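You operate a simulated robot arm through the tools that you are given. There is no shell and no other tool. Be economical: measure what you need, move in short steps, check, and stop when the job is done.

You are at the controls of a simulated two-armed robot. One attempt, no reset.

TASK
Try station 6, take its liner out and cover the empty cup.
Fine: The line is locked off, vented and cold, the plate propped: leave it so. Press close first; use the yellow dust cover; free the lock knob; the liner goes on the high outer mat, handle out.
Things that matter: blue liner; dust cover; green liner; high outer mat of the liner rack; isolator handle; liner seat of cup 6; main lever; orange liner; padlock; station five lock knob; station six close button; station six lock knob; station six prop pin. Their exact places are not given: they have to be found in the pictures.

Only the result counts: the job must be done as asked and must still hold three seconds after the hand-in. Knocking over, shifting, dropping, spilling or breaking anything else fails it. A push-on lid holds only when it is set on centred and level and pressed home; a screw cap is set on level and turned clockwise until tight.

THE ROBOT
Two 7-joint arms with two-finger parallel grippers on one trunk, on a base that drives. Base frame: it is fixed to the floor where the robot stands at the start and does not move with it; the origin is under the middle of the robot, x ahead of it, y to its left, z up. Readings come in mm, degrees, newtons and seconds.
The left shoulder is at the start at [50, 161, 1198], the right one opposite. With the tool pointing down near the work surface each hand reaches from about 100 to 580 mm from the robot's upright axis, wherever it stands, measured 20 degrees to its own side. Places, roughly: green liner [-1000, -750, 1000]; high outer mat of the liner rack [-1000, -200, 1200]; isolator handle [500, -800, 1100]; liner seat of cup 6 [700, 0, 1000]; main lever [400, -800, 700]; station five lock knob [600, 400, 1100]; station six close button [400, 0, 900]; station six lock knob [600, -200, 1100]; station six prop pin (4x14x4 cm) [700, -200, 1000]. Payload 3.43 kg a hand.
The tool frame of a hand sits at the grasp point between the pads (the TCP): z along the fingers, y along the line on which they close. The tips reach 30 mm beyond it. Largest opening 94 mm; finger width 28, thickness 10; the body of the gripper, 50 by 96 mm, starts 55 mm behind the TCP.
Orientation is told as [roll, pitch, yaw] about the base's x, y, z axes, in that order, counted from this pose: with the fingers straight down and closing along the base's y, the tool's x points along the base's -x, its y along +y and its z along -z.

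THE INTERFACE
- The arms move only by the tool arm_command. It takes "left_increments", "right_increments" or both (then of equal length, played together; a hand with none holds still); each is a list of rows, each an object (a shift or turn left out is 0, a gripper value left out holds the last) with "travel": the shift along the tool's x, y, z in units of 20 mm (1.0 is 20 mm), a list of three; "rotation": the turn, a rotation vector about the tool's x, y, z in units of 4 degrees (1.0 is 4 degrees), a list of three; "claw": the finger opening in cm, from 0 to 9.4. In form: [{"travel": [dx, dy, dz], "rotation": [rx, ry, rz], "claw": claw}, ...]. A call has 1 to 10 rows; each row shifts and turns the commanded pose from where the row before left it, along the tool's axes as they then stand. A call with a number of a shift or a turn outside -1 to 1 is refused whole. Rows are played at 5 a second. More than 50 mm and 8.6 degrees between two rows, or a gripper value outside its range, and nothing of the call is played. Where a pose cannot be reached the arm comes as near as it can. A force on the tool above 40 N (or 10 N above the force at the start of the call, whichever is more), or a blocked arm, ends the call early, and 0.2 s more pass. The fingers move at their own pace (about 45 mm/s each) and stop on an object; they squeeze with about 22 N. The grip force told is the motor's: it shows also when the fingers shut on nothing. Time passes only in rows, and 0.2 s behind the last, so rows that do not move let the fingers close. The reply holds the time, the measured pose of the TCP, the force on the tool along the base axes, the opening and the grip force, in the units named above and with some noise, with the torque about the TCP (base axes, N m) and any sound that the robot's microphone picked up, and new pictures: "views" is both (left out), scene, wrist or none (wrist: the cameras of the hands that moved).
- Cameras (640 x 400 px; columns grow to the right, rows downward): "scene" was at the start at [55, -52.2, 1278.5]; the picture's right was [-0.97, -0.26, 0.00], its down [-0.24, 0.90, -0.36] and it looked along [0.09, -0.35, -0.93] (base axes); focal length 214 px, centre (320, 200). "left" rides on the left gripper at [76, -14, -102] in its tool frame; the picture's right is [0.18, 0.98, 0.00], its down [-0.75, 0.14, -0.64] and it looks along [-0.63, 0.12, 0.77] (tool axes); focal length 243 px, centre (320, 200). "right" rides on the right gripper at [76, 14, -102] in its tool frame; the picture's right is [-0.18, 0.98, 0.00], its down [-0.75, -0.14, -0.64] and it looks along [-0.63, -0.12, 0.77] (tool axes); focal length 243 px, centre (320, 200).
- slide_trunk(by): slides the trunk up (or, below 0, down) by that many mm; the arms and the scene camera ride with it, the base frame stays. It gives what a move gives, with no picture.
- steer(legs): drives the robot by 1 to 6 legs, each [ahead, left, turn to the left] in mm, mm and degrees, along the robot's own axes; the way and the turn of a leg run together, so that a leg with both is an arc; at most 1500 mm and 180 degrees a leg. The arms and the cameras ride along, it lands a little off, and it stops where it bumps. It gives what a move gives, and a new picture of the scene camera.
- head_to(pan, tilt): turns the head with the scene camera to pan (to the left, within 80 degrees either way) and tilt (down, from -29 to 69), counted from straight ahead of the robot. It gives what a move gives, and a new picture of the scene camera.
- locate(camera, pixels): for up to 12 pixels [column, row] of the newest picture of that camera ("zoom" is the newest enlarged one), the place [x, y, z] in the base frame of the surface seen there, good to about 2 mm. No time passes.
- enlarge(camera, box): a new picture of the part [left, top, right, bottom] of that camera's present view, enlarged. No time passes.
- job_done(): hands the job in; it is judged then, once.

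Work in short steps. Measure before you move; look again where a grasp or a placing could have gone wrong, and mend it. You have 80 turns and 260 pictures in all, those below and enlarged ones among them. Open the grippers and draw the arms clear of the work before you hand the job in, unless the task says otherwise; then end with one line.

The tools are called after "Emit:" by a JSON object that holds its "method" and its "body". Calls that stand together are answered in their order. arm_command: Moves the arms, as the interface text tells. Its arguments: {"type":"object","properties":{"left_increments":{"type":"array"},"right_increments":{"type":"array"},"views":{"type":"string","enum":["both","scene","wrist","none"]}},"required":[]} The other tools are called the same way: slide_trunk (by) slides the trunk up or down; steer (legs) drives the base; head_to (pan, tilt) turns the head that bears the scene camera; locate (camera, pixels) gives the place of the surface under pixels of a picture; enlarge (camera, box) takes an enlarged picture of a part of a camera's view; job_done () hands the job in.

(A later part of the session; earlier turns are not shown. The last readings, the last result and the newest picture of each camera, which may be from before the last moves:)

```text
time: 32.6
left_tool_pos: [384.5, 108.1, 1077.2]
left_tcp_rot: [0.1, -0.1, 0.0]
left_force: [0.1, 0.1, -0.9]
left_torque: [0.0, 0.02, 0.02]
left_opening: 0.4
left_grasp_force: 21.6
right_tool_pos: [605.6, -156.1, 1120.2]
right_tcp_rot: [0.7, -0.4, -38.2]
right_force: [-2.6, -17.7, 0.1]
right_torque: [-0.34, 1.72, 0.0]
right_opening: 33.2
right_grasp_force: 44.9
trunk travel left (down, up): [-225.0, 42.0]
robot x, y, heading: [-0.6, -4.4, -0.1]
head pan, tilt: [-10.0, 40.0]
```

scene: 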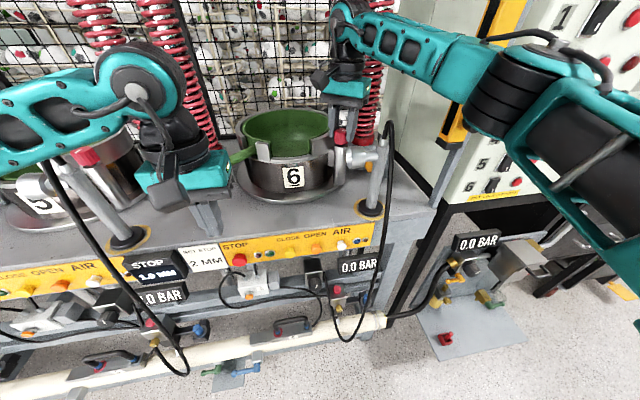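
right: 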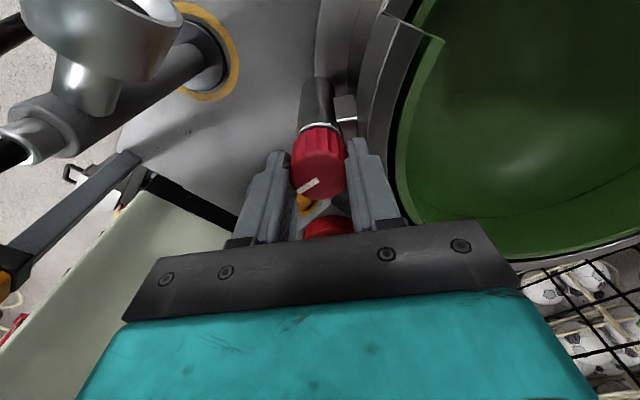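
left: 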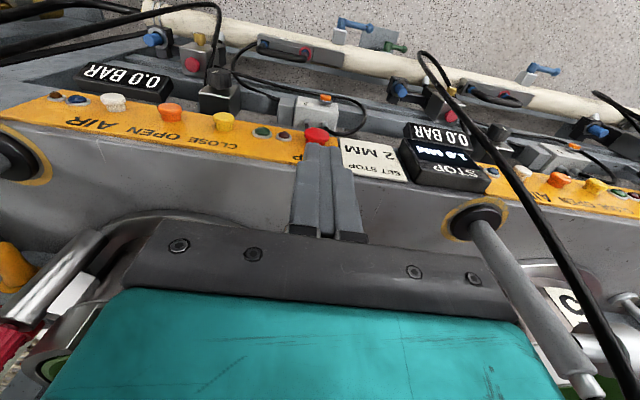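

82° so far. I look at the locking shoe between post and cup, around (347,108).

Emit:
{"method": "enlarge", "body": {"camera": "right", "box": [260, 60, 420, 220]}}

Emit:
{"method": "arm_command", "body": {"right_increments": [{"rotation": [0, 0, -1]}, {"rotation": [0, 0, -1]}, {"rotation": [0, 0, -1]}, {"rotation": [0, 0, -1]}, {"rotation": [0, 0, -1]}, {"rotation": [0, 0, -1]}, {"rotation": [0, 0, -1]}, {"rotation": [0, 0, -1]}], "views": "wrist"}}

Emit:
{"method": "enlarge", "body": {"camera": "right", "box": [260, 60, 420, 220]}}

```text
2.50 times, centred on (340, 140) of right
```

zoom: 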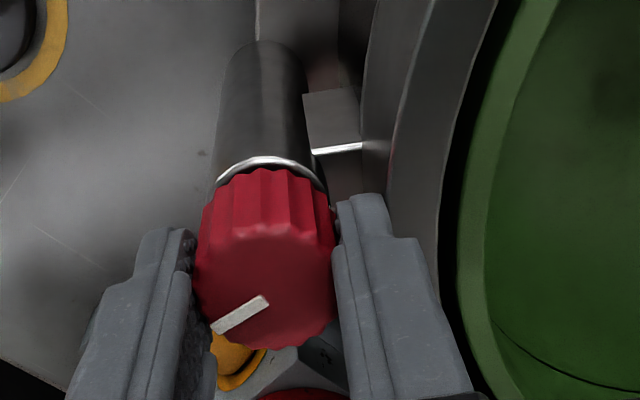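

```text
time: 34.4
left_tool_pos: [384.3, 110.3, 1076.7]
left_tcp_rot: [0.1, 0.0, 0.0]
left_force: [0.9, -0.3, -0.2]
left_torque: [0.01, -0.02, -0.02]
left_opening: 0.0
left_grasp_force: 22.4
right_tool_pos: [608.2, -155.2, 1119.7]
right_tcp_rot: [0.0, -0.8, -8.3]
right_force: [15.1, -3.9, 12.8]
right_torque: [-3.9, 4.74, -8.16]
right_opening: 32.6
right_grasp_force: 45.0
trunk travel left (down, up): [-225.0, 42.0]
robot x, y, heading: [-1.0, -3.4, -0.2]
head pan, tilt: [-10.0, 40.0]
```

right: 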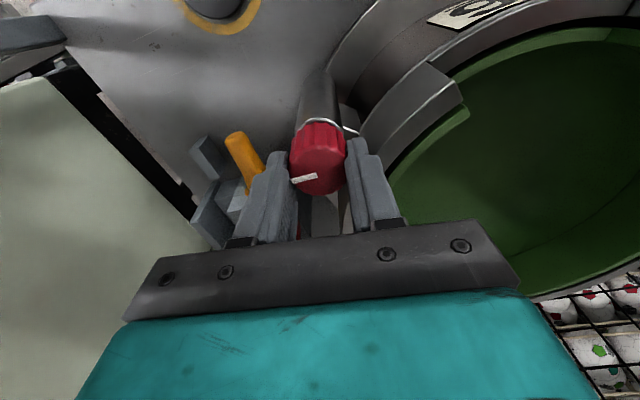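

```text
2.50 times, centred on (340, 140) of right
```

zoom: 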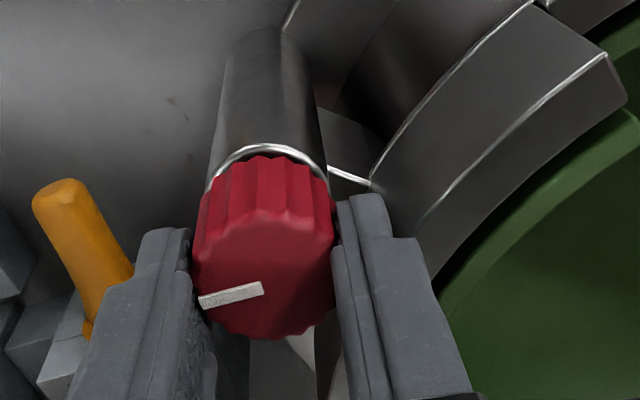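

The torque jumped (−8 N·m): the knob hit its end stop after ~90°, mark now pointing sideways. I open slightly and lift off.

Emit:
{"method": "arm_command", "body": {"right_increments": [{"rotation": [0, 0, 0.4], "claw": 3.8}, {"travel": [0, 0, 0]}, {"travel": [0, 0, -0.5]}, {"travel": [0, 0, -1]}, {"travel": [0, 0, -1], "claw": 9}, {"travel": [0, 0, -1]}, {"travel": [1, 0, -1]}, {"travel": [1, 0, -1]}, {"travel": [1, 0, -1]}, {"travel": [1, 0, 0]}], "views": "both"}}

Emit:
{"method": "enlarge", "body": {"camera": "scene", "box": [220, 90, 380, 190]}}

```text
time: 35.2
left_tool_pos: [383.3, 108.0, 1077.4]
left_tcp_rot: [0.0, 0.1, -0.1]
left_force: [-0.2, 0.0, 0.1]
left_torque: [-0.03, 0.0, 0.0]
left_opening: 0.1
left_grasp_force: 22.1
right_tool_pos: [607.2, -157.2, 1119.5]
right_tcp_rot: [-0.1, -0.4, -9.7]
right_force: [-6.5, -2.0, -9.8]
right_torque: [1.41, -0.78, -3.63]
right_opening: 35.9
right_grasp_force: 0.0
trunk travel left (down, up): [-225.0, 42.0]
robot x, y, heading: [-1.3, 1.1, 0.0]
head pan, tilt: [-10.0, 40.0]
stopped in row 4 (right hand): the force on the tool passed its limit at 54 N (the readings are from after the stop); the commanded pose is now the measured one
```

scene: 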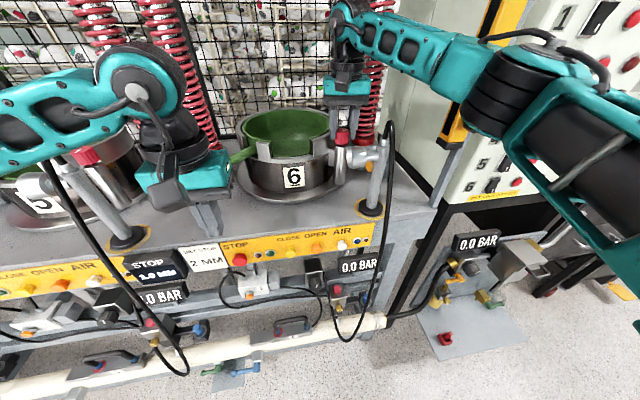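
right: 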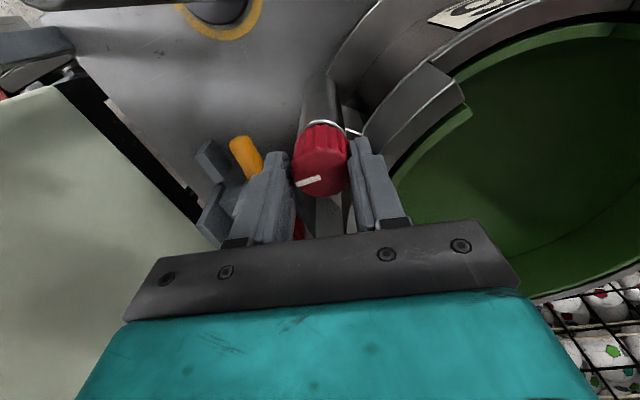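

```text
4.00 times, centred on (300, 140) of scene
```

zoom: 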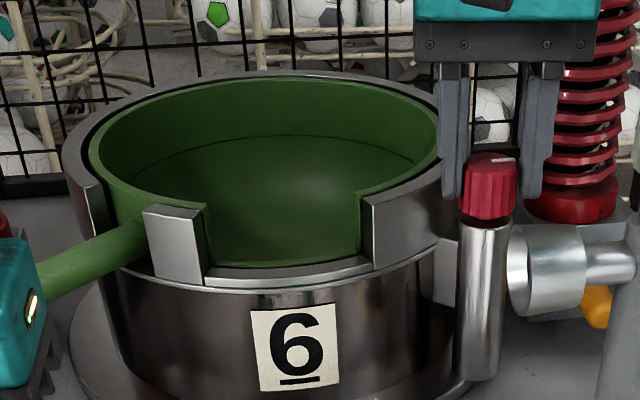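

The fingers are a bit snug between knob and rim. I settle with opening ~36 mm, shift a touch, and lift slowly.

Emit:
{"method": "arm_command", "body": {"right_increments": [{"claw": 3.65}, {"travel": [0, 0, -0.2]}, {"travel": [0, 0, -0.3]}, {"travel": [0, 0, -0.4]}, {"travel": [0, 0, -0.6]}, {"travel": [0, 0, -1]}], "views": "wrist"}}

```text
time: 35.9
left_tool_pos: [381.7, 109.9, 1078.3]
left_tcp_rot: [-0.1, 0.2, -0.1]
left_force: [0.5, 0.6, -0.4]
left_torque: [0.0, -0.03, -0.01]
left_opening: 0.1
left_grasp_force: 21.8
right_tool_pos: [606.1, -157.4, 1121.2]
right_tcp_rot: [-0.5, -0.3, -10.1]
right_force: [-4.8, 0.3, -9.1]
right_torque: [1.23, -0.9, -3.02]
right_opening: 35.9
right_grasp_force: 0.0
trunk travel left (down, up): [-225.0, 42.0]
robot x, y, heading: [1.4, -1.9, -0.3]
head pan, tilt: [-10.0, 40.0]
stopped in row 3 (right hand): the force on the tool passed its limit at 45 N (the readings are from after the stop); the commanded pose is now the measured one
```

right: 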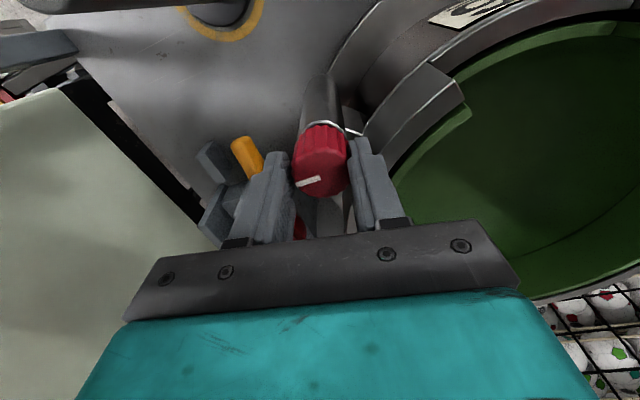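

Inner finger is pinched between rim and knob. I narrow to 34.5 mm, back the yaw 2–3° to relieve the torque, and see.

Emit:
{"method": "arm_command", "body": {"right_increments": [{"claw": 3.5}, {"rotation": [0, 0, 0.4]}, {"rotation": [0, 0, 0.4]}, {}], "views": "none"}}

```text
time: 36.9
left_tool_pos: [382.7, 108.2, 1077.8]
left_tcp_rot: [0.0, 0.0, -0.1]
left_force: [0.2, 0.8, 0.8]
left_torque: [0.04, -0.01, -0.01]
left_opening: 0.0
left_grasp_force: 22.2
right_tool_pos: [605.9, -154.4, 1119.5]
right_tcp_rot: [-0.6, -0.3, -12.5]
right_force: [-9.8, 0.1, -16.7]
right_torque: [0.14, -0.19, -0.78]
right_opening: 33.8
right_grasp_force: 0.0
trunk travel left (down, up): [-225.0, 42.0]
robot x, y, heading: [-0.1, 0.3, -0.2]
head pan, tilt: [-10.0, 40.0]
```

Torque is relieved. I shift 2 mm toward −x, open to 35.5 mm and lift slowly.

Emit:
{"method": "arm_command", "body": {"right_increments": [{"travel": [0.12, 0, 0], "claw": 3.6}, {}, {"travel": [0.05, 0, -0.1]}, {"travel": [0, 0, -0.2]}, {"travel": [0, 0, -0.3]}, {"travel": [0, 0, -0.5]}, {"travel": [0, 0, -0.5]}, {"travel": [0, 0, -0.5]}], "views": "wrist"}}

```text
time: 38.0
left_tool_pos: [384.8, 109.3, 1077.5]
left_tcp_rot: [-0.1, 0.2, -0.1]
left_force: [0.5, 0.1, -0.3]
left_torque: [0.03, -0.04, 0.01]
left_opening: 0.0
left_grasp_force: 21.9
right_tool_pos: [605.3, -156.3, 1119.8]
right_tcp_rot: [-1.1, 0.1, -13.1]
right_force: [6.3, -0.6, -13.2]
right_torque: [0.08, -0.99, -0.98]
right_opening: 37.0
right_grasp_force: 1.1
trunk travel left (down, up): [-225.0, 42.0]
robot x, y, heading: [-1.1, -2.3, -0.2]
head pan, tilt: [-10.0, 40.0]
stopped in row 5 (right hand): the force on the tool passed its limit at 43 N (the readings are from after the stop); the commanded pose is now the measured one
```

right: 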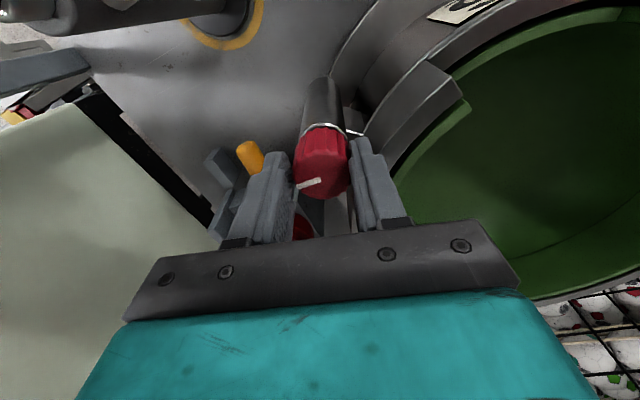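

The finger corner is pinned between knob and rim by the opening force. I set the opening to just 34 mm (no pressing either way) and lift in small steps.

Emit:
{"method": "arm_command", "body": {"right_increments": [{"claw": 3.42}, {"travel": [0, 0.1, 0]}, {}, {"travel": [0, 0, -0.15]}, {"travel": [0, 0, -0.2]}, {"travel": [0, 0, -0.3]}, {"travel": [0, 0, -0.5]}], "views": "wrist"}}

```text
time: 39.3
left_tool_pos: [384.1, 109.8, 1077.3]
left_tcp_rot: [0.0, 0.2, 0.0]
left_force: [0.4, 0.3, -0.5]
left_torque: [0.02, -0.01, -0.02]
left_opening: 0.0
left_grasp_force: 21.7
right_tool_pos: [605.5, -154.1, 1120.8]
right_tcp_rot: [-1.5, 0.7, -13.2]
right_force: [9.2, -0.9, -13.7]
right_torque: [-0.05, -1.08, -0.92]
right_opening: 35.3
right_grasp_force: 1.3
trunk travel left (down, up): [-225.0, 42.0]
robot x, y, heading: [0.3, 0.8, 0.0]
head pan, tilt: [-10.0, 40.0]
stopped in row 6 (right hand): the force on the tool passed its limit at 43 N (the readings are from after the stop); the commanded pose is now the measured one
```

right: 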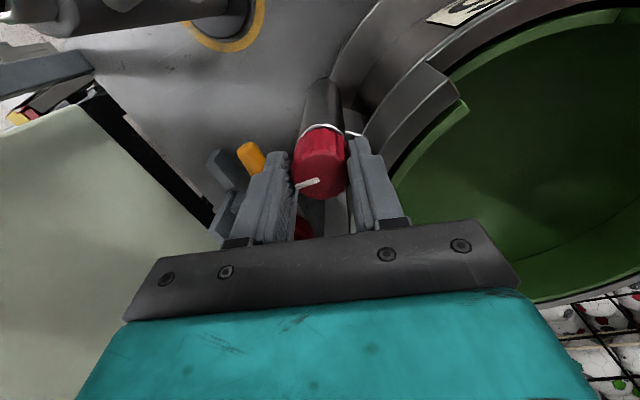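

Still holding; I look closely at the fingers around the knob.

Emit:
{"method": "enlarge", "body": {"camera": "right", "box": [250, 110, 410, 240]}}

Emit:
{"method": "enlarge", "body": {"camera": "scene", "box": [310, 90, 390, 150]}}

Emit:
{"method": "locate", "body": {"camera": "right", "pixels": [[318, 170], [308, 183], [318, 196], [344, 172], [297, 172], [320, 130], [365, 145], [400, 115], [420, 85], [460, 100]]}}

```text
3.08 times, centred on (330, 175) of right
```

zoom: 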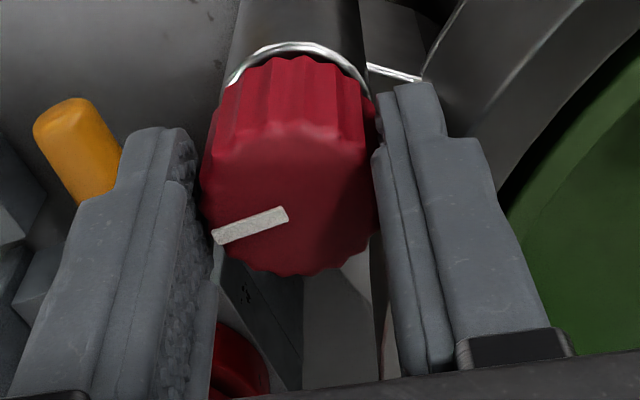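

```text
6.67 times, centred on (350, 120) of scene
```

zoom: 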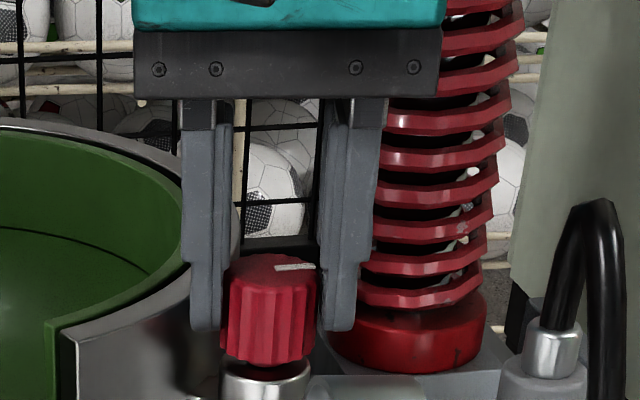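

```text
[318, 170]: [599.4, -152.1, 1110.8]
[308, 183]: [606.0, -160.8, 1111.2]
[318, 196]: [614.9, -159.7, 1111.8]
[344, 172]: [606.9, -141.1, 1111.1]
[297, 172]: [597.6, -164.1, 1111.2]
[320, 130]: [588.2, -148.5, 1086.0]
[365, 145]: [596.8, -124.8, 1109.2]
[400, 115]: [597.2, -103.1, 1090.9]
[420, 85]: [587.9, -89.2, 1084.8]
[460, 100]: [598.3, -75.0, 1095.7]
```

I'll return yaw toward −38°, where the fingers sat easily, with the grip loose, then lift there and re-check the mark.

Emit:
{"method": "arm_command", "body": {"right_increments": [{"claw": 3.5, "travel": [0.05, 0, 0.05]}, {"rotation": [0, 0, 1]}, {"rotation": [0, 0, 1]}, {"rotation": [0, 0, 1]}, {"rotation": [0, 0, 1]}, {"rotation": [0, 0, 1]}, {"rotation": [0, 0, 1]}, {}], "views": "wrist"}}

```text
time: 41.1
left_tool_pos: [382.6, 109.9, 1076.9]
left_tcp_rot: [0.0, 0.0, 0.0]
left_force: [0.5, 0.3, -0.6]
left_torque: [-0.02, -0.04, 0.0]
left_opening: 0.1
left_grasp_force: 22.2
right_tool_pos: [601.4, -153.5, 1124.0]
right_tcp_rot: [-1.5, 0.0, -36.8]
right_force: [0.6, 3.1, 0.7]
right_torque: [0.1, 0.01, 0.0]
right_opening: 36.4
right_grasp_force: 1.6
trunk travel left (down, up): [-225.0, 42.0]
robot x, y, heading: [2.8, 0.4, 0.2]
head pan, tilt: [-10.0, 40.0]
```

right: 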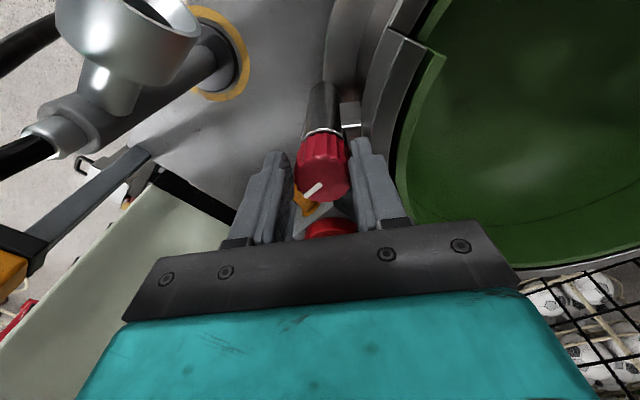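

Forces are now near zero and the knob stayed mostly put. I lift off.

Emit:
{"method": "arm_command", "body": {"right_increments": [{"travel": [0, 0, -0.3]}, {"travel": [0, 0, -0.5]}, {"travel": [0, 0, -1]}, {"travel": [0, 0, -1], "claw": 6}, {"rotation": [0, 0, -1]}, {"rotation": [0, 0, -1]}, {"rotation": [0, 0, -1]}, {"rotation": [0, 0, -1]}, {"rotation": [0, 0, -1]}, {"rotation": [0, 0, -1]}], "views": "wrist"}}

Emit:
{"method": "enlarge", "body": {"camera": "right", "box": [230, 80, 430, 220]}}

```text
time: 43.3
left_tool_pos: [382.6, 110.3, 1077.1]
left_tcp_rot: [0.0, 0.0, 0.0]
left_force: [-0.8, -0.9, -0.5]
left_torque: [0.0, -0.01, 0.01]
left_opening: 0.1
left_grasp_force: 21.4
right_tool_pos: [601.6, -152.9, 1179.0]
right_tcp_rot: [-1.4, 0.8, -12.9]
right_force: [0.7, 0.0, 0.0]
right_torque: [-0.02, 0.0, 0.02]
right_opening: 60.0
right_grasp_force: 0.1
trunk travel left (down, up): [-225.0, 42.0]
robot x, y, heading: [0.9, 0.0, 0.2]
head pan, tilt: [-10.0, 40.0]
```

right: 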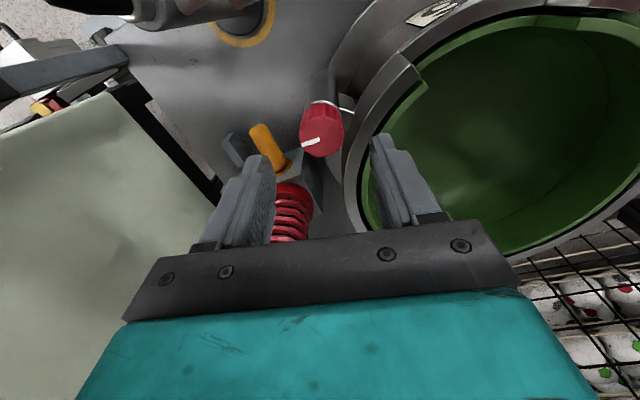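

```text
2.86 times, centred on (330, 150) of right
```

zoom: 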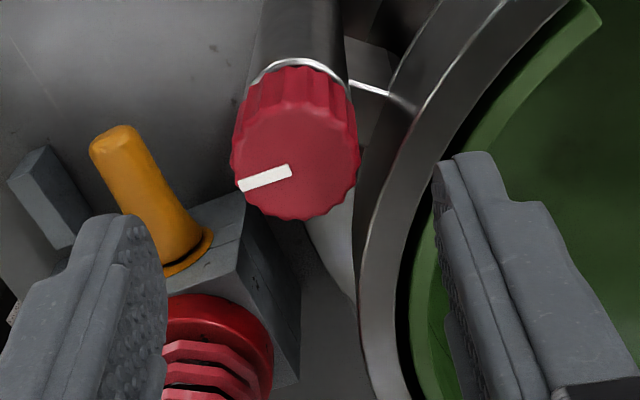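

The knob is released. I measure the mark's angle to see how far it turned.

Emit:
{"method": "locate", "body": {"camera": "zoom", "pixels": [[243, 184], [288, 170], [265, 177], [300, 150], [350, 160], [300, 210], [240, 165]]}}

```text
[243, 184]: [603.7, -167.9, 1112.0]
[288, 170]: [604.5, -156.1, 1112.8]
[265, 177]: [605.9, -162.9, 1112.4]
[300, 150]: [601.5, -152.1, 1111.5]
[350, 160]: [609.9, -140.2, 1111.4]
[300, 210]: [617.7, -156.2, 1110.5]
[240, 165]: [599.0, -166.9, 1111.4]
```

The mark turned exactly from −x to −y: knob freed. Now I withdraw the right hand up and back, and raise the left to clear the view of the handle.

Emit:
{"method": "arm_command", "body": {"right_increments": [{"travel": [0, 0, -1]}, {"travel": [0, 0, -1]}, {"travel": [1, 0, -1]}, {"travel": [1, 0, 0]}, {"travel": [1, 0, 0]}, {"travel": [1, 0, 0]}, {"travel": [1, 0, 0]}, {"travel": [1, -1, 0]}, {"travel": [1, -1, 0]}, {"travel": [1, -1, 0]}], "left_increments": [{"travel": [1, 0, 0]}, {"travel": [1, 0, 0], "claw": 6}, {"travel": [1, 0, 0]}, {"travel": [0.5, 0.5, 0]}, {"travel": [0, 1, 0]}, {"travel": [0, 1, 0]}, {"travel": [0, 1, 0]}, {"travel": [0, 1, 0]}, {"travel": [0, 1, 0]}, {"travel": [0, 1, 0]}], "views": "none"}}

Emit:
{"method": "head_to", "body": {"pan": 10, "tilt": 40}}

Emit:
{"method": "enlarge", "body": {"camera": "scene", "box": [200, 80, 460, 260]}}

```text
time: 45.5
left_tool_pos: [313.3, 239.1, 1076.8]
left_tcp_rot: [0.0, 0.0, -0.1]
left_force: [0.3, -0.6, 0.5]
left_torque: [0.0, 0.02, -0.01]
left_opening: 60.0
left_grasp_force: 0.0
right_tool_pos: [432.5, -174.6, 1243.3]
right_tcp_rot: [-1.3, 0.7, -12.9]
right_force: [-0.6, 0.3, -1.0]
right_torque: [0.01, -0.02, 0.02]
right_opening: 60.0
right_grasp_force: 0.0
trunk travel left (down, up): [-225.0, 42.0]
robot x, y, heading: [-1.4, -0.6, -0.1]
head pan, tilt: [-10.0, 40.0]
```

```text
time: 46.3
left_tool_pos: [313.5, 239.2, 1076.1]
left_tcp_rot: [0.0, 0.0, 0.0]
left_force: [0.6, -0.3, 0.9]
left_torque: [0.0, 0.0, -0.04]
left_opening: 60.2
left_grasp_force: 0.1
right_tool_pos: [431.7, -173.0, 1242.2]
right_tcp_rot: [-1.2, 0.7, -12.7]
right_force: [0.1, -0.4, 0.2]
right_torque: [0.05, 0.03, -0.01]
right_opening: 59.9
right_grasp_force: 0.1
trunk travel left (down, up): [-225.0, 42.0]
robot x, y, heading: [2.2, -1.6, -0.1]
head pan, tilt: [10.0, 40.0]
```

scene: 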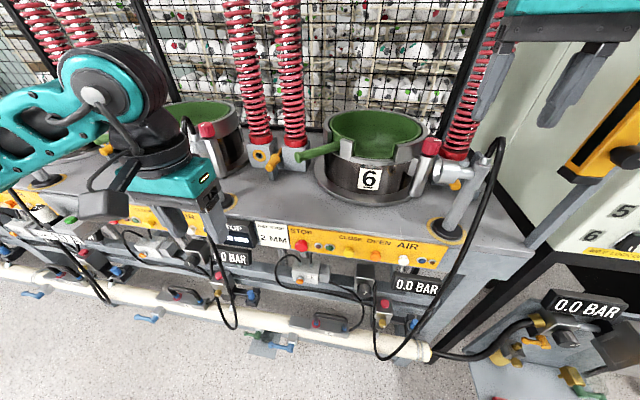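

```text
2.22 times, centred on (330, 170) of scene
```

zoom: 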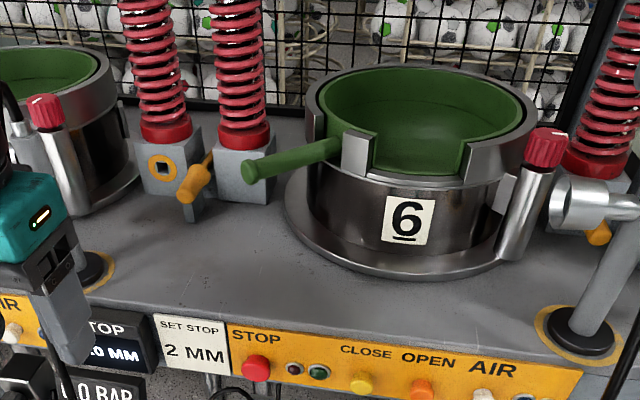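

Handle runs to (300,156) in this view, a spring column just behind it. I locate handle, spring base, station-5 post, and liner edges.

Emit:
{"method": "locate", "body": {"camera": "zoom", "pixels": [[252, 172], [290, 160], [335, 148], [290, 150], [290, 172], [245, 140], [230, 185], [85, 275], [195, 185], [48, 110], [430, 160], [522, 110]]}}

Emit:
{"method": "enlarge", "body": {"camera": "scene", "box": [280, 100, 440, 210]}}

Emit:
{"method": "locate", "body": {"camera": "scene", "pixels": [[186, 125], [205, 128], [185, 175], [277, 160], [262, 155], [290, 100], [376, 112], [333, 118], [420, 125], [422, 135]]}}

```text
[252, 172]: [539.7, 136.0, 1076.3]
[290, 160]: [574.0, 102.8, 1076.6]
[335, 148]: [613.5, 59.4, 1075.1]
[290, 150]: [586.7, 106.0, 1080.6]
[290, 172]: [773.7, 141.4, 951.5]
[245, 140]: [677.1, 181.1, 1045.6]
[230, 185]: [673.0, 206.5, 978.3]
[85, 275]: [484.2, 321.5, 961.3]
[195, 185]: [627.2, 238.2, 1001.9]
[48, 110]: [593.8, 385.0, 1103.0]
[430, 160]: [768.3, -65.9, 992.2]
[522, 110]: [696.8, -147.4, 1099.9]
```

```text
3.64 times, centred on (360, 155) of scene
```

zoom: 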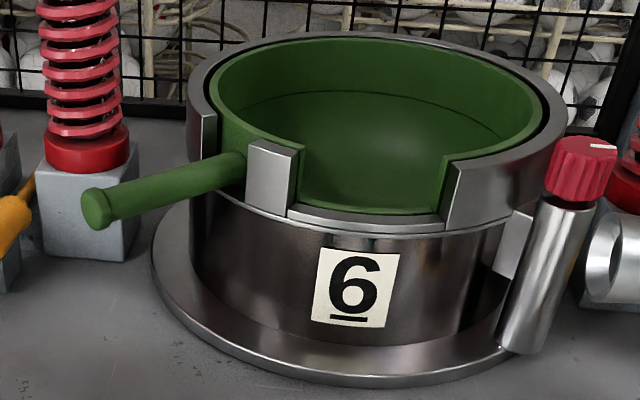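

```text
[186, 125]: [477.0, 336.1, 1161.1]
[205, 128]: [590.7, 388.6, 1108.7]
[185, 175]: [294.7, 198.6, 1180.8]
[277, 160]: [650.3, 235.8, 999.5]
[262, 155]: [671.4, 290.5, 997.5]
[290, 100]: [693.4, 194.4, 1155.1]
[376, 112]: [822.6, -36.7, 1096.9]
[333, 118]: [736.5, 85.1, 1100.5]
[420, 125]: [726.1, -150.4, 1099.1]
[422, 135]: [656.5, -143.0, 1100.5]
```

The handle axis runs from ≈(545,137) to (615,62) at z≈1071. I'll grasp it along its length, left hand pointing (+x,−y) horizontally with fingers above and below. First bring the hand up/forward and start the yaw.

Emit:
{"method": "arm_command", "body": {"left_increments": [{"travel": [-1, -0.3, -0.6]}, {"travel": [-1, -0.3, -0.6]}, {"travel": [-1, -0.3, -0.6]}, {"travel": [-1, -0.3, -0.6]}, {"travel": [-1, -0.3, -0.6]}, {"travel": [-1, -0.3, -0.6]}, {"rotation": [0, 0, -1]}, {"rotation": [0, 0, -1]}, {"rotation": [0, 0, -1]}, {"rotation": [0, 0, -1]}], "views": "none"}}

Emit:
{"method": "arm_command", "body": {"left_increments": [{"rotation": [0, 0, -1]}, {"rotation": [0, 0, -1]}, {"rotation": [0, 0, -1]}, {"rotation": [0, 0, -1]}, {"rotation": [0, 0, -1]}, {"rotation": [0, 0, -1]}, {"rotation": [0, 0, -1]}, {"rotation": [0, 0, -0.25]}], "views": "none"}}

Emit:
{"method": "arm_command", "body": {"left_increments": [{"rotation": [1, 0, 0]}, {"rotation": [1, 0, 0]}, {"rotation": [1, 0, 0]}, {"rotation": [1, 0, 0]}, {"rotation": [1, 0, 0]}, {"rotation": [1, 0, 0]}, {"rotation": [1, 0, 0]}, {"rotation": [1, 0, 0]}, {"rotation": [1, 0, 0]}, {"rotation": [1, 0, 0]}], "views": "scene"}}

```text
time: 48.5
left_tool_pos: [433.0, 203.7, 1149.5]
left_tcp_rot: [0.0, 0.1, 16.0]
left_force: [-0.2, 0.7, 0.6]
left_torque: [0.0, 0.02, 0.02]
left_opening: 60.0
left_grasp_force: 0.0
right_tool_pos: [432.7, -173.7, 1242.9]
right_tcp_rot: [-1.4, 0.6, -12.8]
right_force: [0.3, 0.4, 0.7]
right_torque: [-0.01, -0.02, 0.03]
right_opening: 60.2
right_grasp_force: 0.0
trunk travel left (down, up): [-225.0, 42.0]
robot x, y, heading: [2.6, -1.3, -0.1]
head pan, tilt: [10.0, 40.0]
```

```text
time: 50.3
left_tool_pos: [433.5, 201.9, 1149.2]
left_tcp_rot: [0.1, 0.0, 45.0]
left_force: [0.1, 1.0, -0.9]
left_torque: [0.0, 0.01, -0.01]
left_opening: 60.0
left_grasp_force: 0.0
right_tool_pos: [432.8, -174.0, 1242.7]
right_tcp_rot: [-1.3, 0.7, -12.9]
right_force: [0.3, -0.7, 0.4]
right_torque: [0.04, 0.02, -0.01]
right_opening: 60.1
right_grasp_force: 0.0
trunk travel left (down, up): [-225.0, 42.0]
robot x, y, heading: [2.6, 0.9, -0.4]
head pan, tilt: [10.0, 40.0]
```

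```text
time: 52.5
left_tool_pos: [432.6, 203.7, 1149.4]
left_tcp_rot: [-40.1, 0.0, 44.9]
left_force: [-0.6, -0.4, 1.2]
left_torque: [-0.02, 0.0, 0.0]
left_opening: 60.0
left_grasp_force: 0.1
right_tool_pos: [432.6, -173.7, 1242.8]
right_tcp_rot: [-1.3, 0.8, -12.8]
right_force: [0.1, 0.0, 0.4]
right_torque: [-0.02, 0.0, 0.02]
right_opening: 60.2
right_grasp_force: 0.0
trunk travel left (down, up): [-225.0, 42.0]
robot x, y, heading: [-2.0, -2.0, -0.2]
head pan, tilt: [10.0, 40.0]
```

scene: 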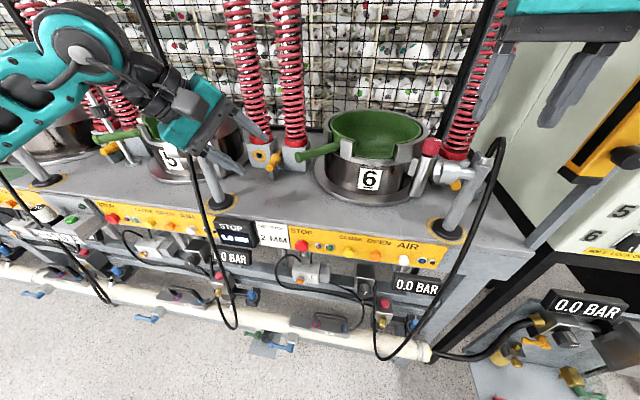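

Tilting works. I continue to horizontal (12.5 more units).

Emit:
{"method": "arm_command", "body": {"left_increments": [{"rotation": [1, 0, 0]}, {"rotation": [1, 0, 0]}, {"rotation": [1, 0, 0]}, {"rotation": [1, 0, 0]}, {"rotation": [1, 0, 0]}, {"rotation": [1, 0, 0]}, {"rotation": [1, 0, 0]}, {"rotation": [1, 0, 0]}, {"rotation": [1, 0, 0]}, {"rotation": [1, 0, 0]}], "views": "none"}}

Emit:
{"method": "arm_command", "body": {"left_increments": [{"rotation": [1, 0, 0]}, {"rotation": [1, 0, 0]}, {"rotation": [0.5, 0, 0]}], "views": "both"}}

```text
time: 54.7
left_tool_pos: [432.9, 203.9, 1148.5]
left_tcp_rot: [-80.0, -0.1, 45.0]
left_force: [-0.1, 0.8, -0.6]
left_torque: [0.0, 0.0, -0.01]
left_opening: 59.9
left_grasp_force: 0.1
right_tool_pos: [432.5, -174.4, 1242.6]
right_tcp_rot: [-1.4, 0.8, -12.8]
right_force: [0.3, 0.3, 0.0]
right_torque: [0.0, 0.0, 0.01]
right_opening: 60.0
right_grasp_force: 0.0
trunk travel left (down, up): [-225.0, 42.0]
robot x, y, heading: [-3.1, 1.3, 0.1]
head pan, tilt: [10.0, 40.0]
```

```text
time: 55.5
left_tool_pos: [432.6, 203.2, 1149.6]
left_tcp_rot: [-90.0, 0.0, 45.0]
left_force: [0.3, -0.3, -0.3]
left_torque: [0.0, 0.02, -0.02]
left_opening: 60.0
left_grasp_force: 0.1
right_tool_pos: [432.1, -173.2, 1241.6]
right_tcp_rot: [-1.3, 0.7, -12.8]
right_force: [-0.4, 0.4, 0.1]
right_torque: [-0.02, 0.01, 0.0]
right_opening: 60.1
right_grasp_force: 0.0
trunk travel left (down, up): [-225.0, 42.0]
robot x, y, heading: [-1.9, -0.0, 0.1]
head pan, tilt: [10.0, 40.0]
```

scene: 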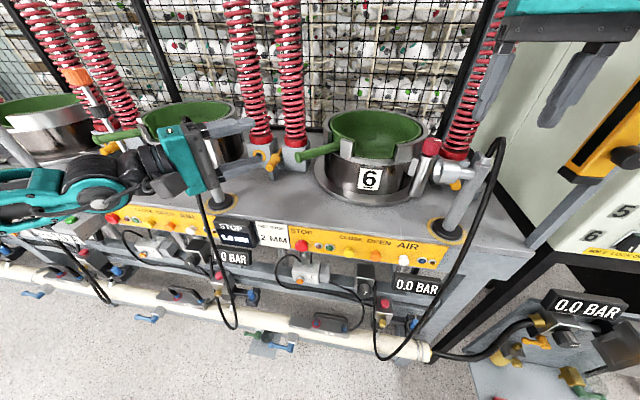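
left: 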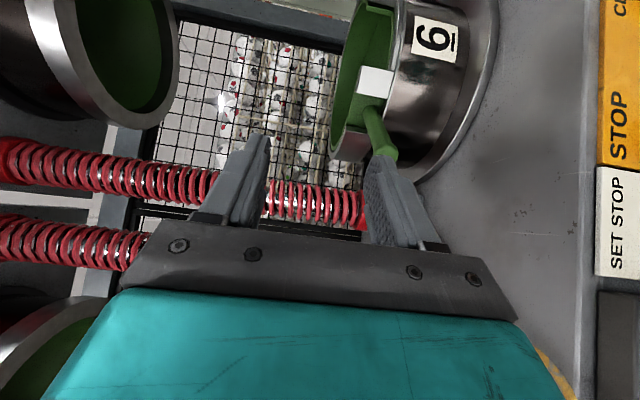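

Pose is good. I compute the axis x+y≈688, z≈1071, tip at s≈285 along the tool. I shift sideways, lower, and advance to just short of the handle.

Emit:
{"method": "arm_command", "body": {"left_increments": [{"travel": [-0.92, 0, 0]}, {"travel": [-0.92, 0, 1]}, {"travel": [0, 0.98, 1]}, {"travel": [0, 0.98, 1]}, {"travel": [0, 0.98, 0]}, {"travel": [0, 0.98, 0]}], "views": "both"}}

Emit:
{"method": "enlarge", "body": {"camera": "scene", "box": [220, 100, 380, 200]}}

```text
time: 56.9
left_tool_pos: [501.8, 188.6, 1069.8]
left_tcp_rot: [-90.1, 0.0, 45.0]
left_force: [0.2, -0.1, 0.1]
left_torque: [-0.02, -0.01, 0.0]
left_opening: 60.2
left_grasp_force: 0.1
right_tool_pos: [432.9, -174.3, 1242.7]
right_tcp_rot: [-1.2, 0.7, -12.7]
right_force: [-0.8, 0.1, 0.3]
right_torque: [-0.04, -0.01, -0.03]
right_opening: 60.1
right_grasp_force: 0.1
trunk travel left (down, up): [-225.0, 42.0]
robot x, y, heading: [2.9, 0.1, 0.2]
head pan, tilt: [10.0, 40.0]
```

scene: 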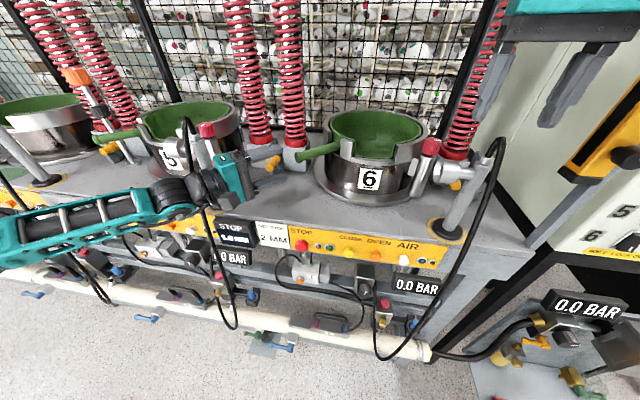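
left: 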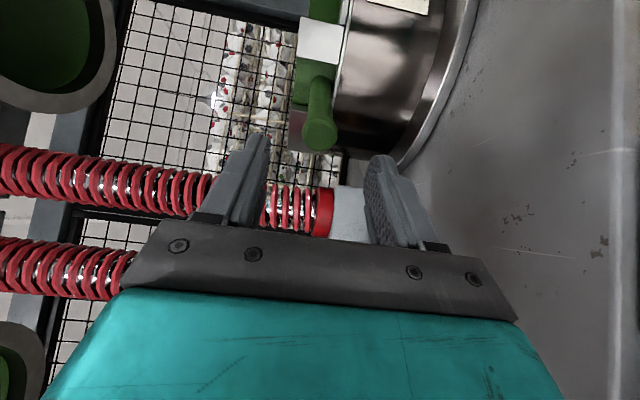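

```text
4.00 times, centred on (300, 150) of scene
```

zoom: 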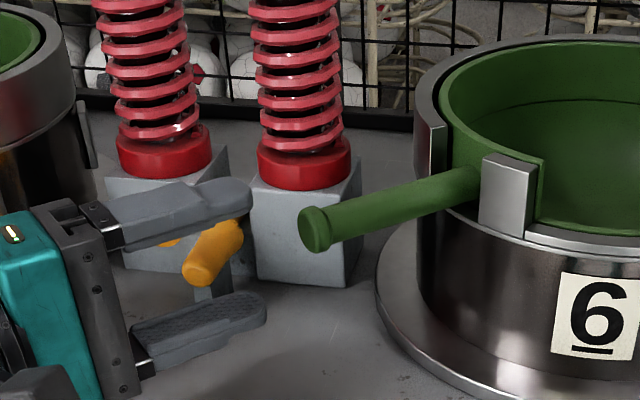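

I measure the handle's end face in the wrist view at (319,132).

Emit:
{"method": "locate", "body": {"camera": "left", "pixels": [[319, 132], [306, 132], [333, 132], [319, 147], [320, 100], [319, 85], [308, 100], [330, 100]]}}

```text
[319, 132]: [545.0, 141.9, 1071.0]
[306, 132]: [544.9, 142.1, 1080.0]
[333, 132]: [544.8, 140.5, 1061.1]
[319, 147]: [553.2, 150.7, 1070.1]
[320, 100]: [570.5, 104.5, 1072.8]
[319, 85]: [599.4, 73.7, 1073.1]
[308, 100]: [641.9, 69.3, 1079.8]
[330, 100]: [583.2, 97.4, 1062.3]
```

Axis confirmed (z≈1071, x+y≈687). I advance 105 mm and close.

Emit:
{"method": "arm_command", "body": {"left_increments": [{"travel": [0.1, -0.05, 1]}, {"travel": [0, 0, 1]}, {"travel": [0, 0, 1]}, {"travel": [0, 0, 1]}, {"travel": [0, 0, 1]}, {"travel": [0, 0, 0.2], "claw": 0}, {}, {}], "views": "both"}}

Emit:
{"method": "enlarge", "body": {"camera": "scene", "box": [240, 100, 440, 220]}}

```text
time: 58.7
left_tool_pos: [573.1, 112.5, 1070.9]
left_tcp_rot: [-89.9, -0.1, 45.0]
left_force: [0.8, 0.3, -0.2]
left_torque: [0.08, 0.02, 0.08]
left_opening: 21.7
left_grasp_force: 22.3
right_tool_pos: [432.3, -173.4, 1242.9]
right_tcp_rot: [-1.3, 0.6, -12.8]
right_force: [-0.3, 0.3, -0.3]
right_torque: [0.01, 0.02, -0.01]
right_opening: 59.9
right_grasp_force: 0.1
trunk travel left (down, up): [-225.0, 42.0]
robot x, y, heading: [0.3, -0.8, 0.1]
head pan, tilt: [10.0, 40.0]
```

scene: 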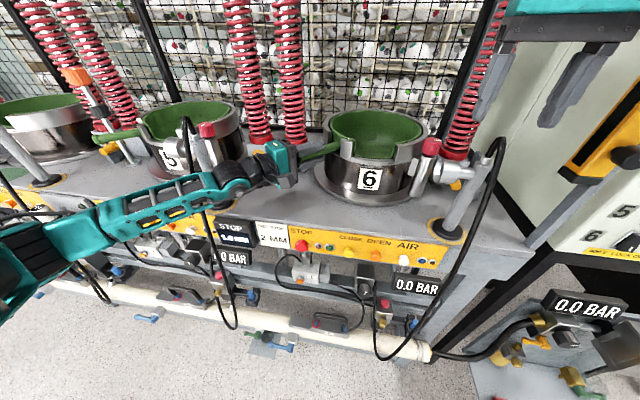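
left: 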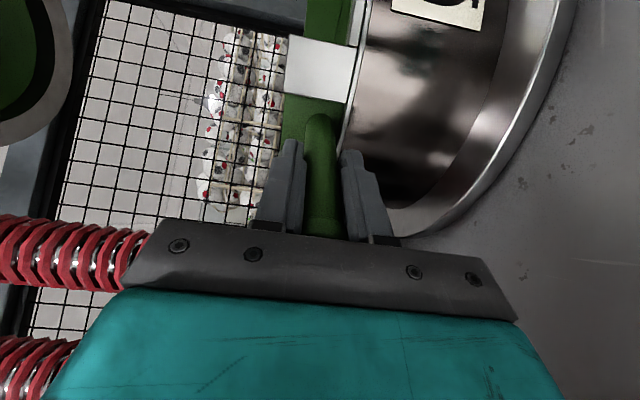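

```text
3.20 times, centred on (340, 160) of scene
```

zoom: 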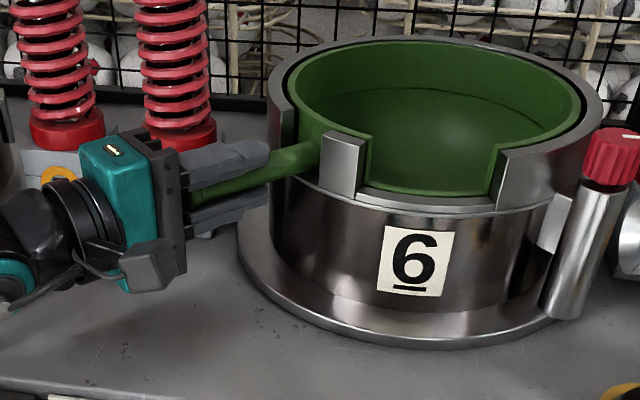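

Grip on the handle is centred (21.7 mm). I lift 20 mm gently and check forces.

Emit:
{"method": "arm_command", "body": {"left_increments": [{"travel": [0, -0.25, 0]}, {"travel": [0, -0.25, 0]}, {"travel": [0, -0.25, 0]}, {"travel": [0, -0.25, 0]}, {}], "views": "both"}}

Emit:
{"method": "enlarge", "body": {"camera": "scene", "box": [240, 100, 440, 220]}}

```text
time: 59.9
left_tool_pos: [573.7, 112.4, 1090.5]
left_tcp_rot: [-89.9, 0.0, 45.0]
left_force: [0.6, -0.1, -3.9]
left_torque: [0.54, 0.54, 0.01]
left_opening: 22.1
left_grasp_force: 22.1
right_tool_pos: [433.0, -174.4, 1241.7]
right_tcp_rot: [-1.3, 0.7, -12.8]
right_force: [-0.3, 0.3, 0.7]
right_torque: [0.0, 0.02, -0.02]
right_opening: 60.0
right_grasp_force: 0.0
trunk travel left (down, up): [-225.0, 42.0]
robot x, y, heading: [-2.6, -0.1, -0.0]
head pan, tilt: [10.0, 40.0]
```

scene: 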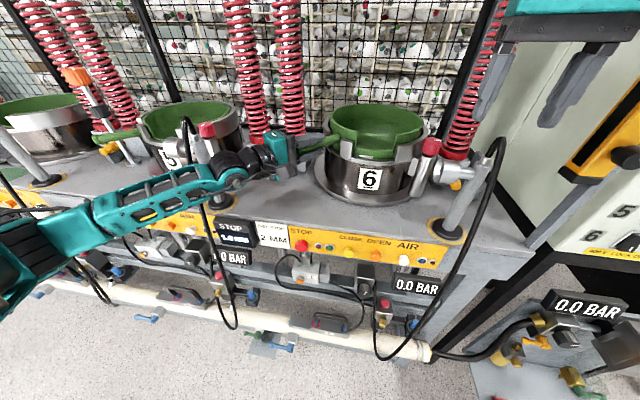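
left: 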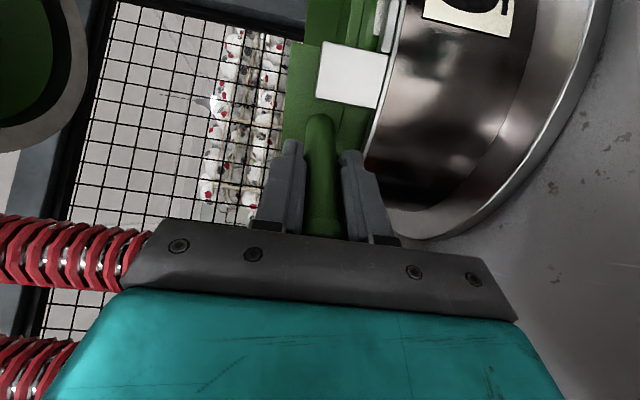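

```text
3.20 times, centred on (340, 160) of scene
```

zoom: 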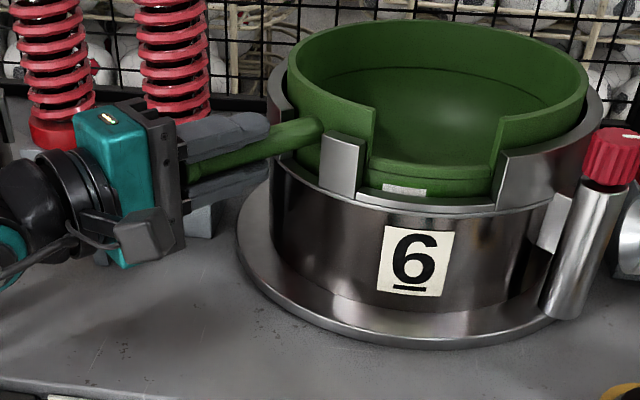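

The liner comes free and is light (≈4 N, level). I lift 140 mm more while the right hand retreats.

Emit:
{"method": "arm_command", "body": {"left_increments": [{"travel": [0, -0.7, 0]}, {"travel": [0, -0.7, 0]}, {"travel": [0, -0.7, 0]}, {"travel": [0, -0.7, 0]}, {"travel": [0, -0.7, 0]}, {"travel": [0, -0.7, 0]}, {"travel": [0, -0.7, 0]}, {"travel": [0, -0.7, 0]}, {"travel": [0, -0.7, 0]}, {}], "right_increments": [{}, {"travel": [1, -0.8, 0]}, {"travel": [1, -0.8, 0]}, {"travel": [1, -0.8, 0]}, {"travel": [1, -0.8, 0]}, {"travel": [1, -0.8, 0]}, {"travel": [1, -0.8, 0]}, {"travel": [1, -0.8, 0]}, {"travel": [1, -0.8, 0]}, {}], "views": "both"}}

Emit:
{"method": "head_to", "body": {"pan": 5, "tilt": 15}}

```text
time: 62.1
left_tool_pos: [574.0, 113.4, 1216.2]
left_tcp_rot: [-89.8, 0.1, 45.0]
left_force: [0.0, 1.2, -4.0]
left_torque: [0.56, 0.51, -0.01]
left_opening: 22.2
left_grasp_force: 22.0
right_tool_pos: [249.8, -263.0, 1248.1]
right_tcp_rot: [-1.3, 0.8, -12.9]
right_force: [-0.5, -1.4, -0.4]
right_torque: [-0.01, 0.01, 0.0]
right_opening: 59.8
right_grasp_force: 0.1
trunk travel left (down, up): [-225.0, 42.0]
robot x, y, heading: [-3.8, -1.6, 0.2]
head pan, tilt: [10.0, 40.0]
```

scene: 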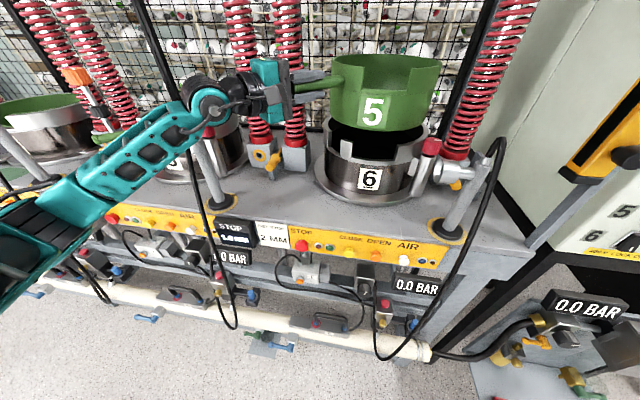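
right: 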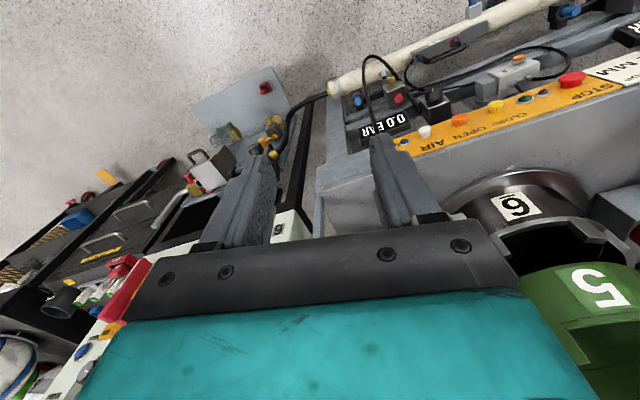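
left: 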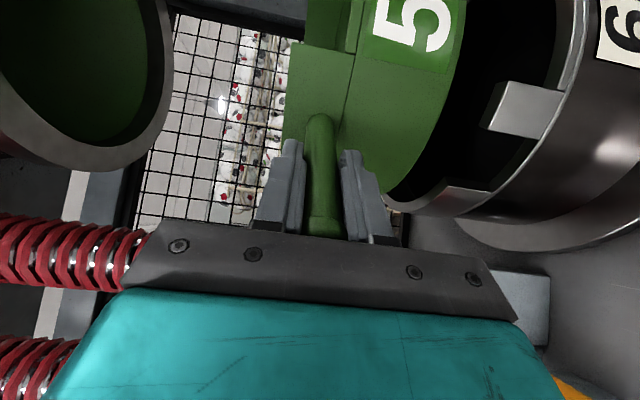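

```text
time: 63.0
left_tool_pos: [574.0, 112.8, 1216.6]
left_tcp_rot: [-89.9, 0.1, 45.0]
left_force: [1.1, -0.1, -3.7]
left_torque: [0.53, 0.54, 0.0]
left_opening: 21.9
left_grasp_force: 23.1
right_tool_pos: [248.8, -262.8, 1247.6]
right_tcp_rot: [-1.3, 0.6, -12.8]
right_force: [0.4, -0.6, 0.7]
right_torque: [0.0, 0.03, 0.0]
right_opening: 60.1
right_grasp_force: 0.1
trunk travel left (down, up): [-225.0, 42.0]
robot x, y, heading: [-0.9, -1.1, 0.2]
head pan, tilt: [5.0, 15.0]
```

scene: 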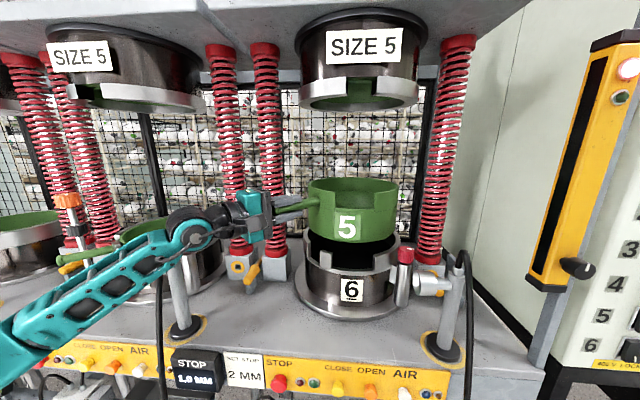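

The liner is well up under the raised plate with room above. I measure its bottom edge and extents.

Emit:
{"method": "locate", "body": {"camera": "scene", "pixels": [[348, 239], [320, 232], [385, 236], [352, 205], [352, 180], [345, 108], [340, 250], [400, 260], [310, 200], [396, 195]]}}

```text
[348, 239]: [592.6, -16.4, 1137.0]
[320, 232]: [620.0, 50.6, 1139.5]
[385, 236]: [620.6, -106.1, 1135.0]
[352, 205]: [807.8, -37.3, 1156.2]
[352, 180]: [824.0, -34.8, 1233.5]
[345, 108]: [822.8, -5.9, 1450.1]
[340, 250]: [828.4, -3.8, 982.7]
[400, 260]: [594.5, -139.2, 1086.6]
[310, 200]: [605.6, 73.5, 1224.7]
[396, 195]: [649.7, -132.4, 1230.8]
```

Liner bottom at z≈1135, top ≈1240. I raise 35 mm more and back the robot straight out 350 mm.

Emit:
{"method": "arm_command", "body": {"left_increments": [{"travel": [0, -0.6, 0]}, {"travel": [0, -0.6, 0]}, {"travel": [0, -0.6, 0]}, {}], "views": "none"}}

Emit:
{"method": "steer", "body": {"legs": [[-350, 0, 0]]}}

```text
time: 64.0
left_tool_pos: [574.8, 111.0, 1253.7]
left_tcp_rot: [-90.0, 0.1, 45.0]
left_force: [-0.2, -0.5, -4.0]
left_torque: [0.54, 0.52, -0.02]
left_opening: 21.9
left_grasp_force: 22.1
right_tool_pos: [250.1, -261.7, 1247.6]
right_tcp_rot: [-1.2, 0.6, -12.9]
right_force: [-0.4, 0.0, 0.1]
right_torque: [-0.02, 0.02, -0.03]
right_opening: 60.2
right_grasp_force: 0.0
trunk travel left (down, up): [-225.0, 42.0]
robot x, y, heading: [-2.1, 0.8, -0.2]
head pan, tilt: [5.0, 15.0]
```

```text
time: 66.2
left_tool_pos: [225.2, 113.4, 1254.6]
left_tcp_rot: [-90.0, -0.1, 45.1]
left_force: [0.5, -0.2, -3.6]
left_torque: [0.54, 0.56, -0.01]
left_opening: 22.2
left_grasp_force: 22.4
right_tool_pos: [-98.6, -262.4, 1248.0]
right_tcp_rot: [-1.3, 0.6, -12.7]
right_force: [-0.7, -0.1, -0.3]
right_torque: [0.03, -0.02, -0.03]
right_opening: 60.2
right_grasp_force: 0.0
trunk travel left (down, up): [-225.0, 42.0]
robot x, y, heading: [-348.2, -1.1, 0.0]
head pan, tilt: [5.0, 15.0]
```

scene: 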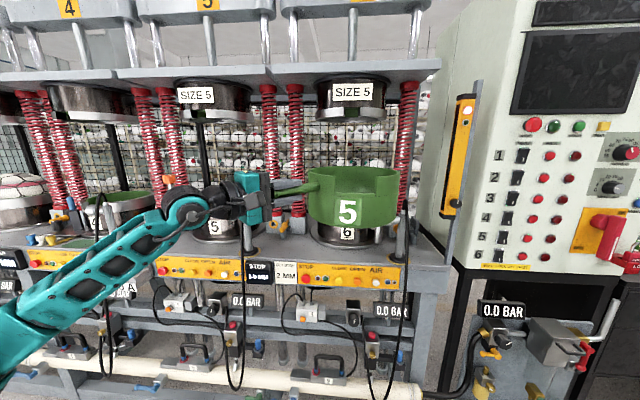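

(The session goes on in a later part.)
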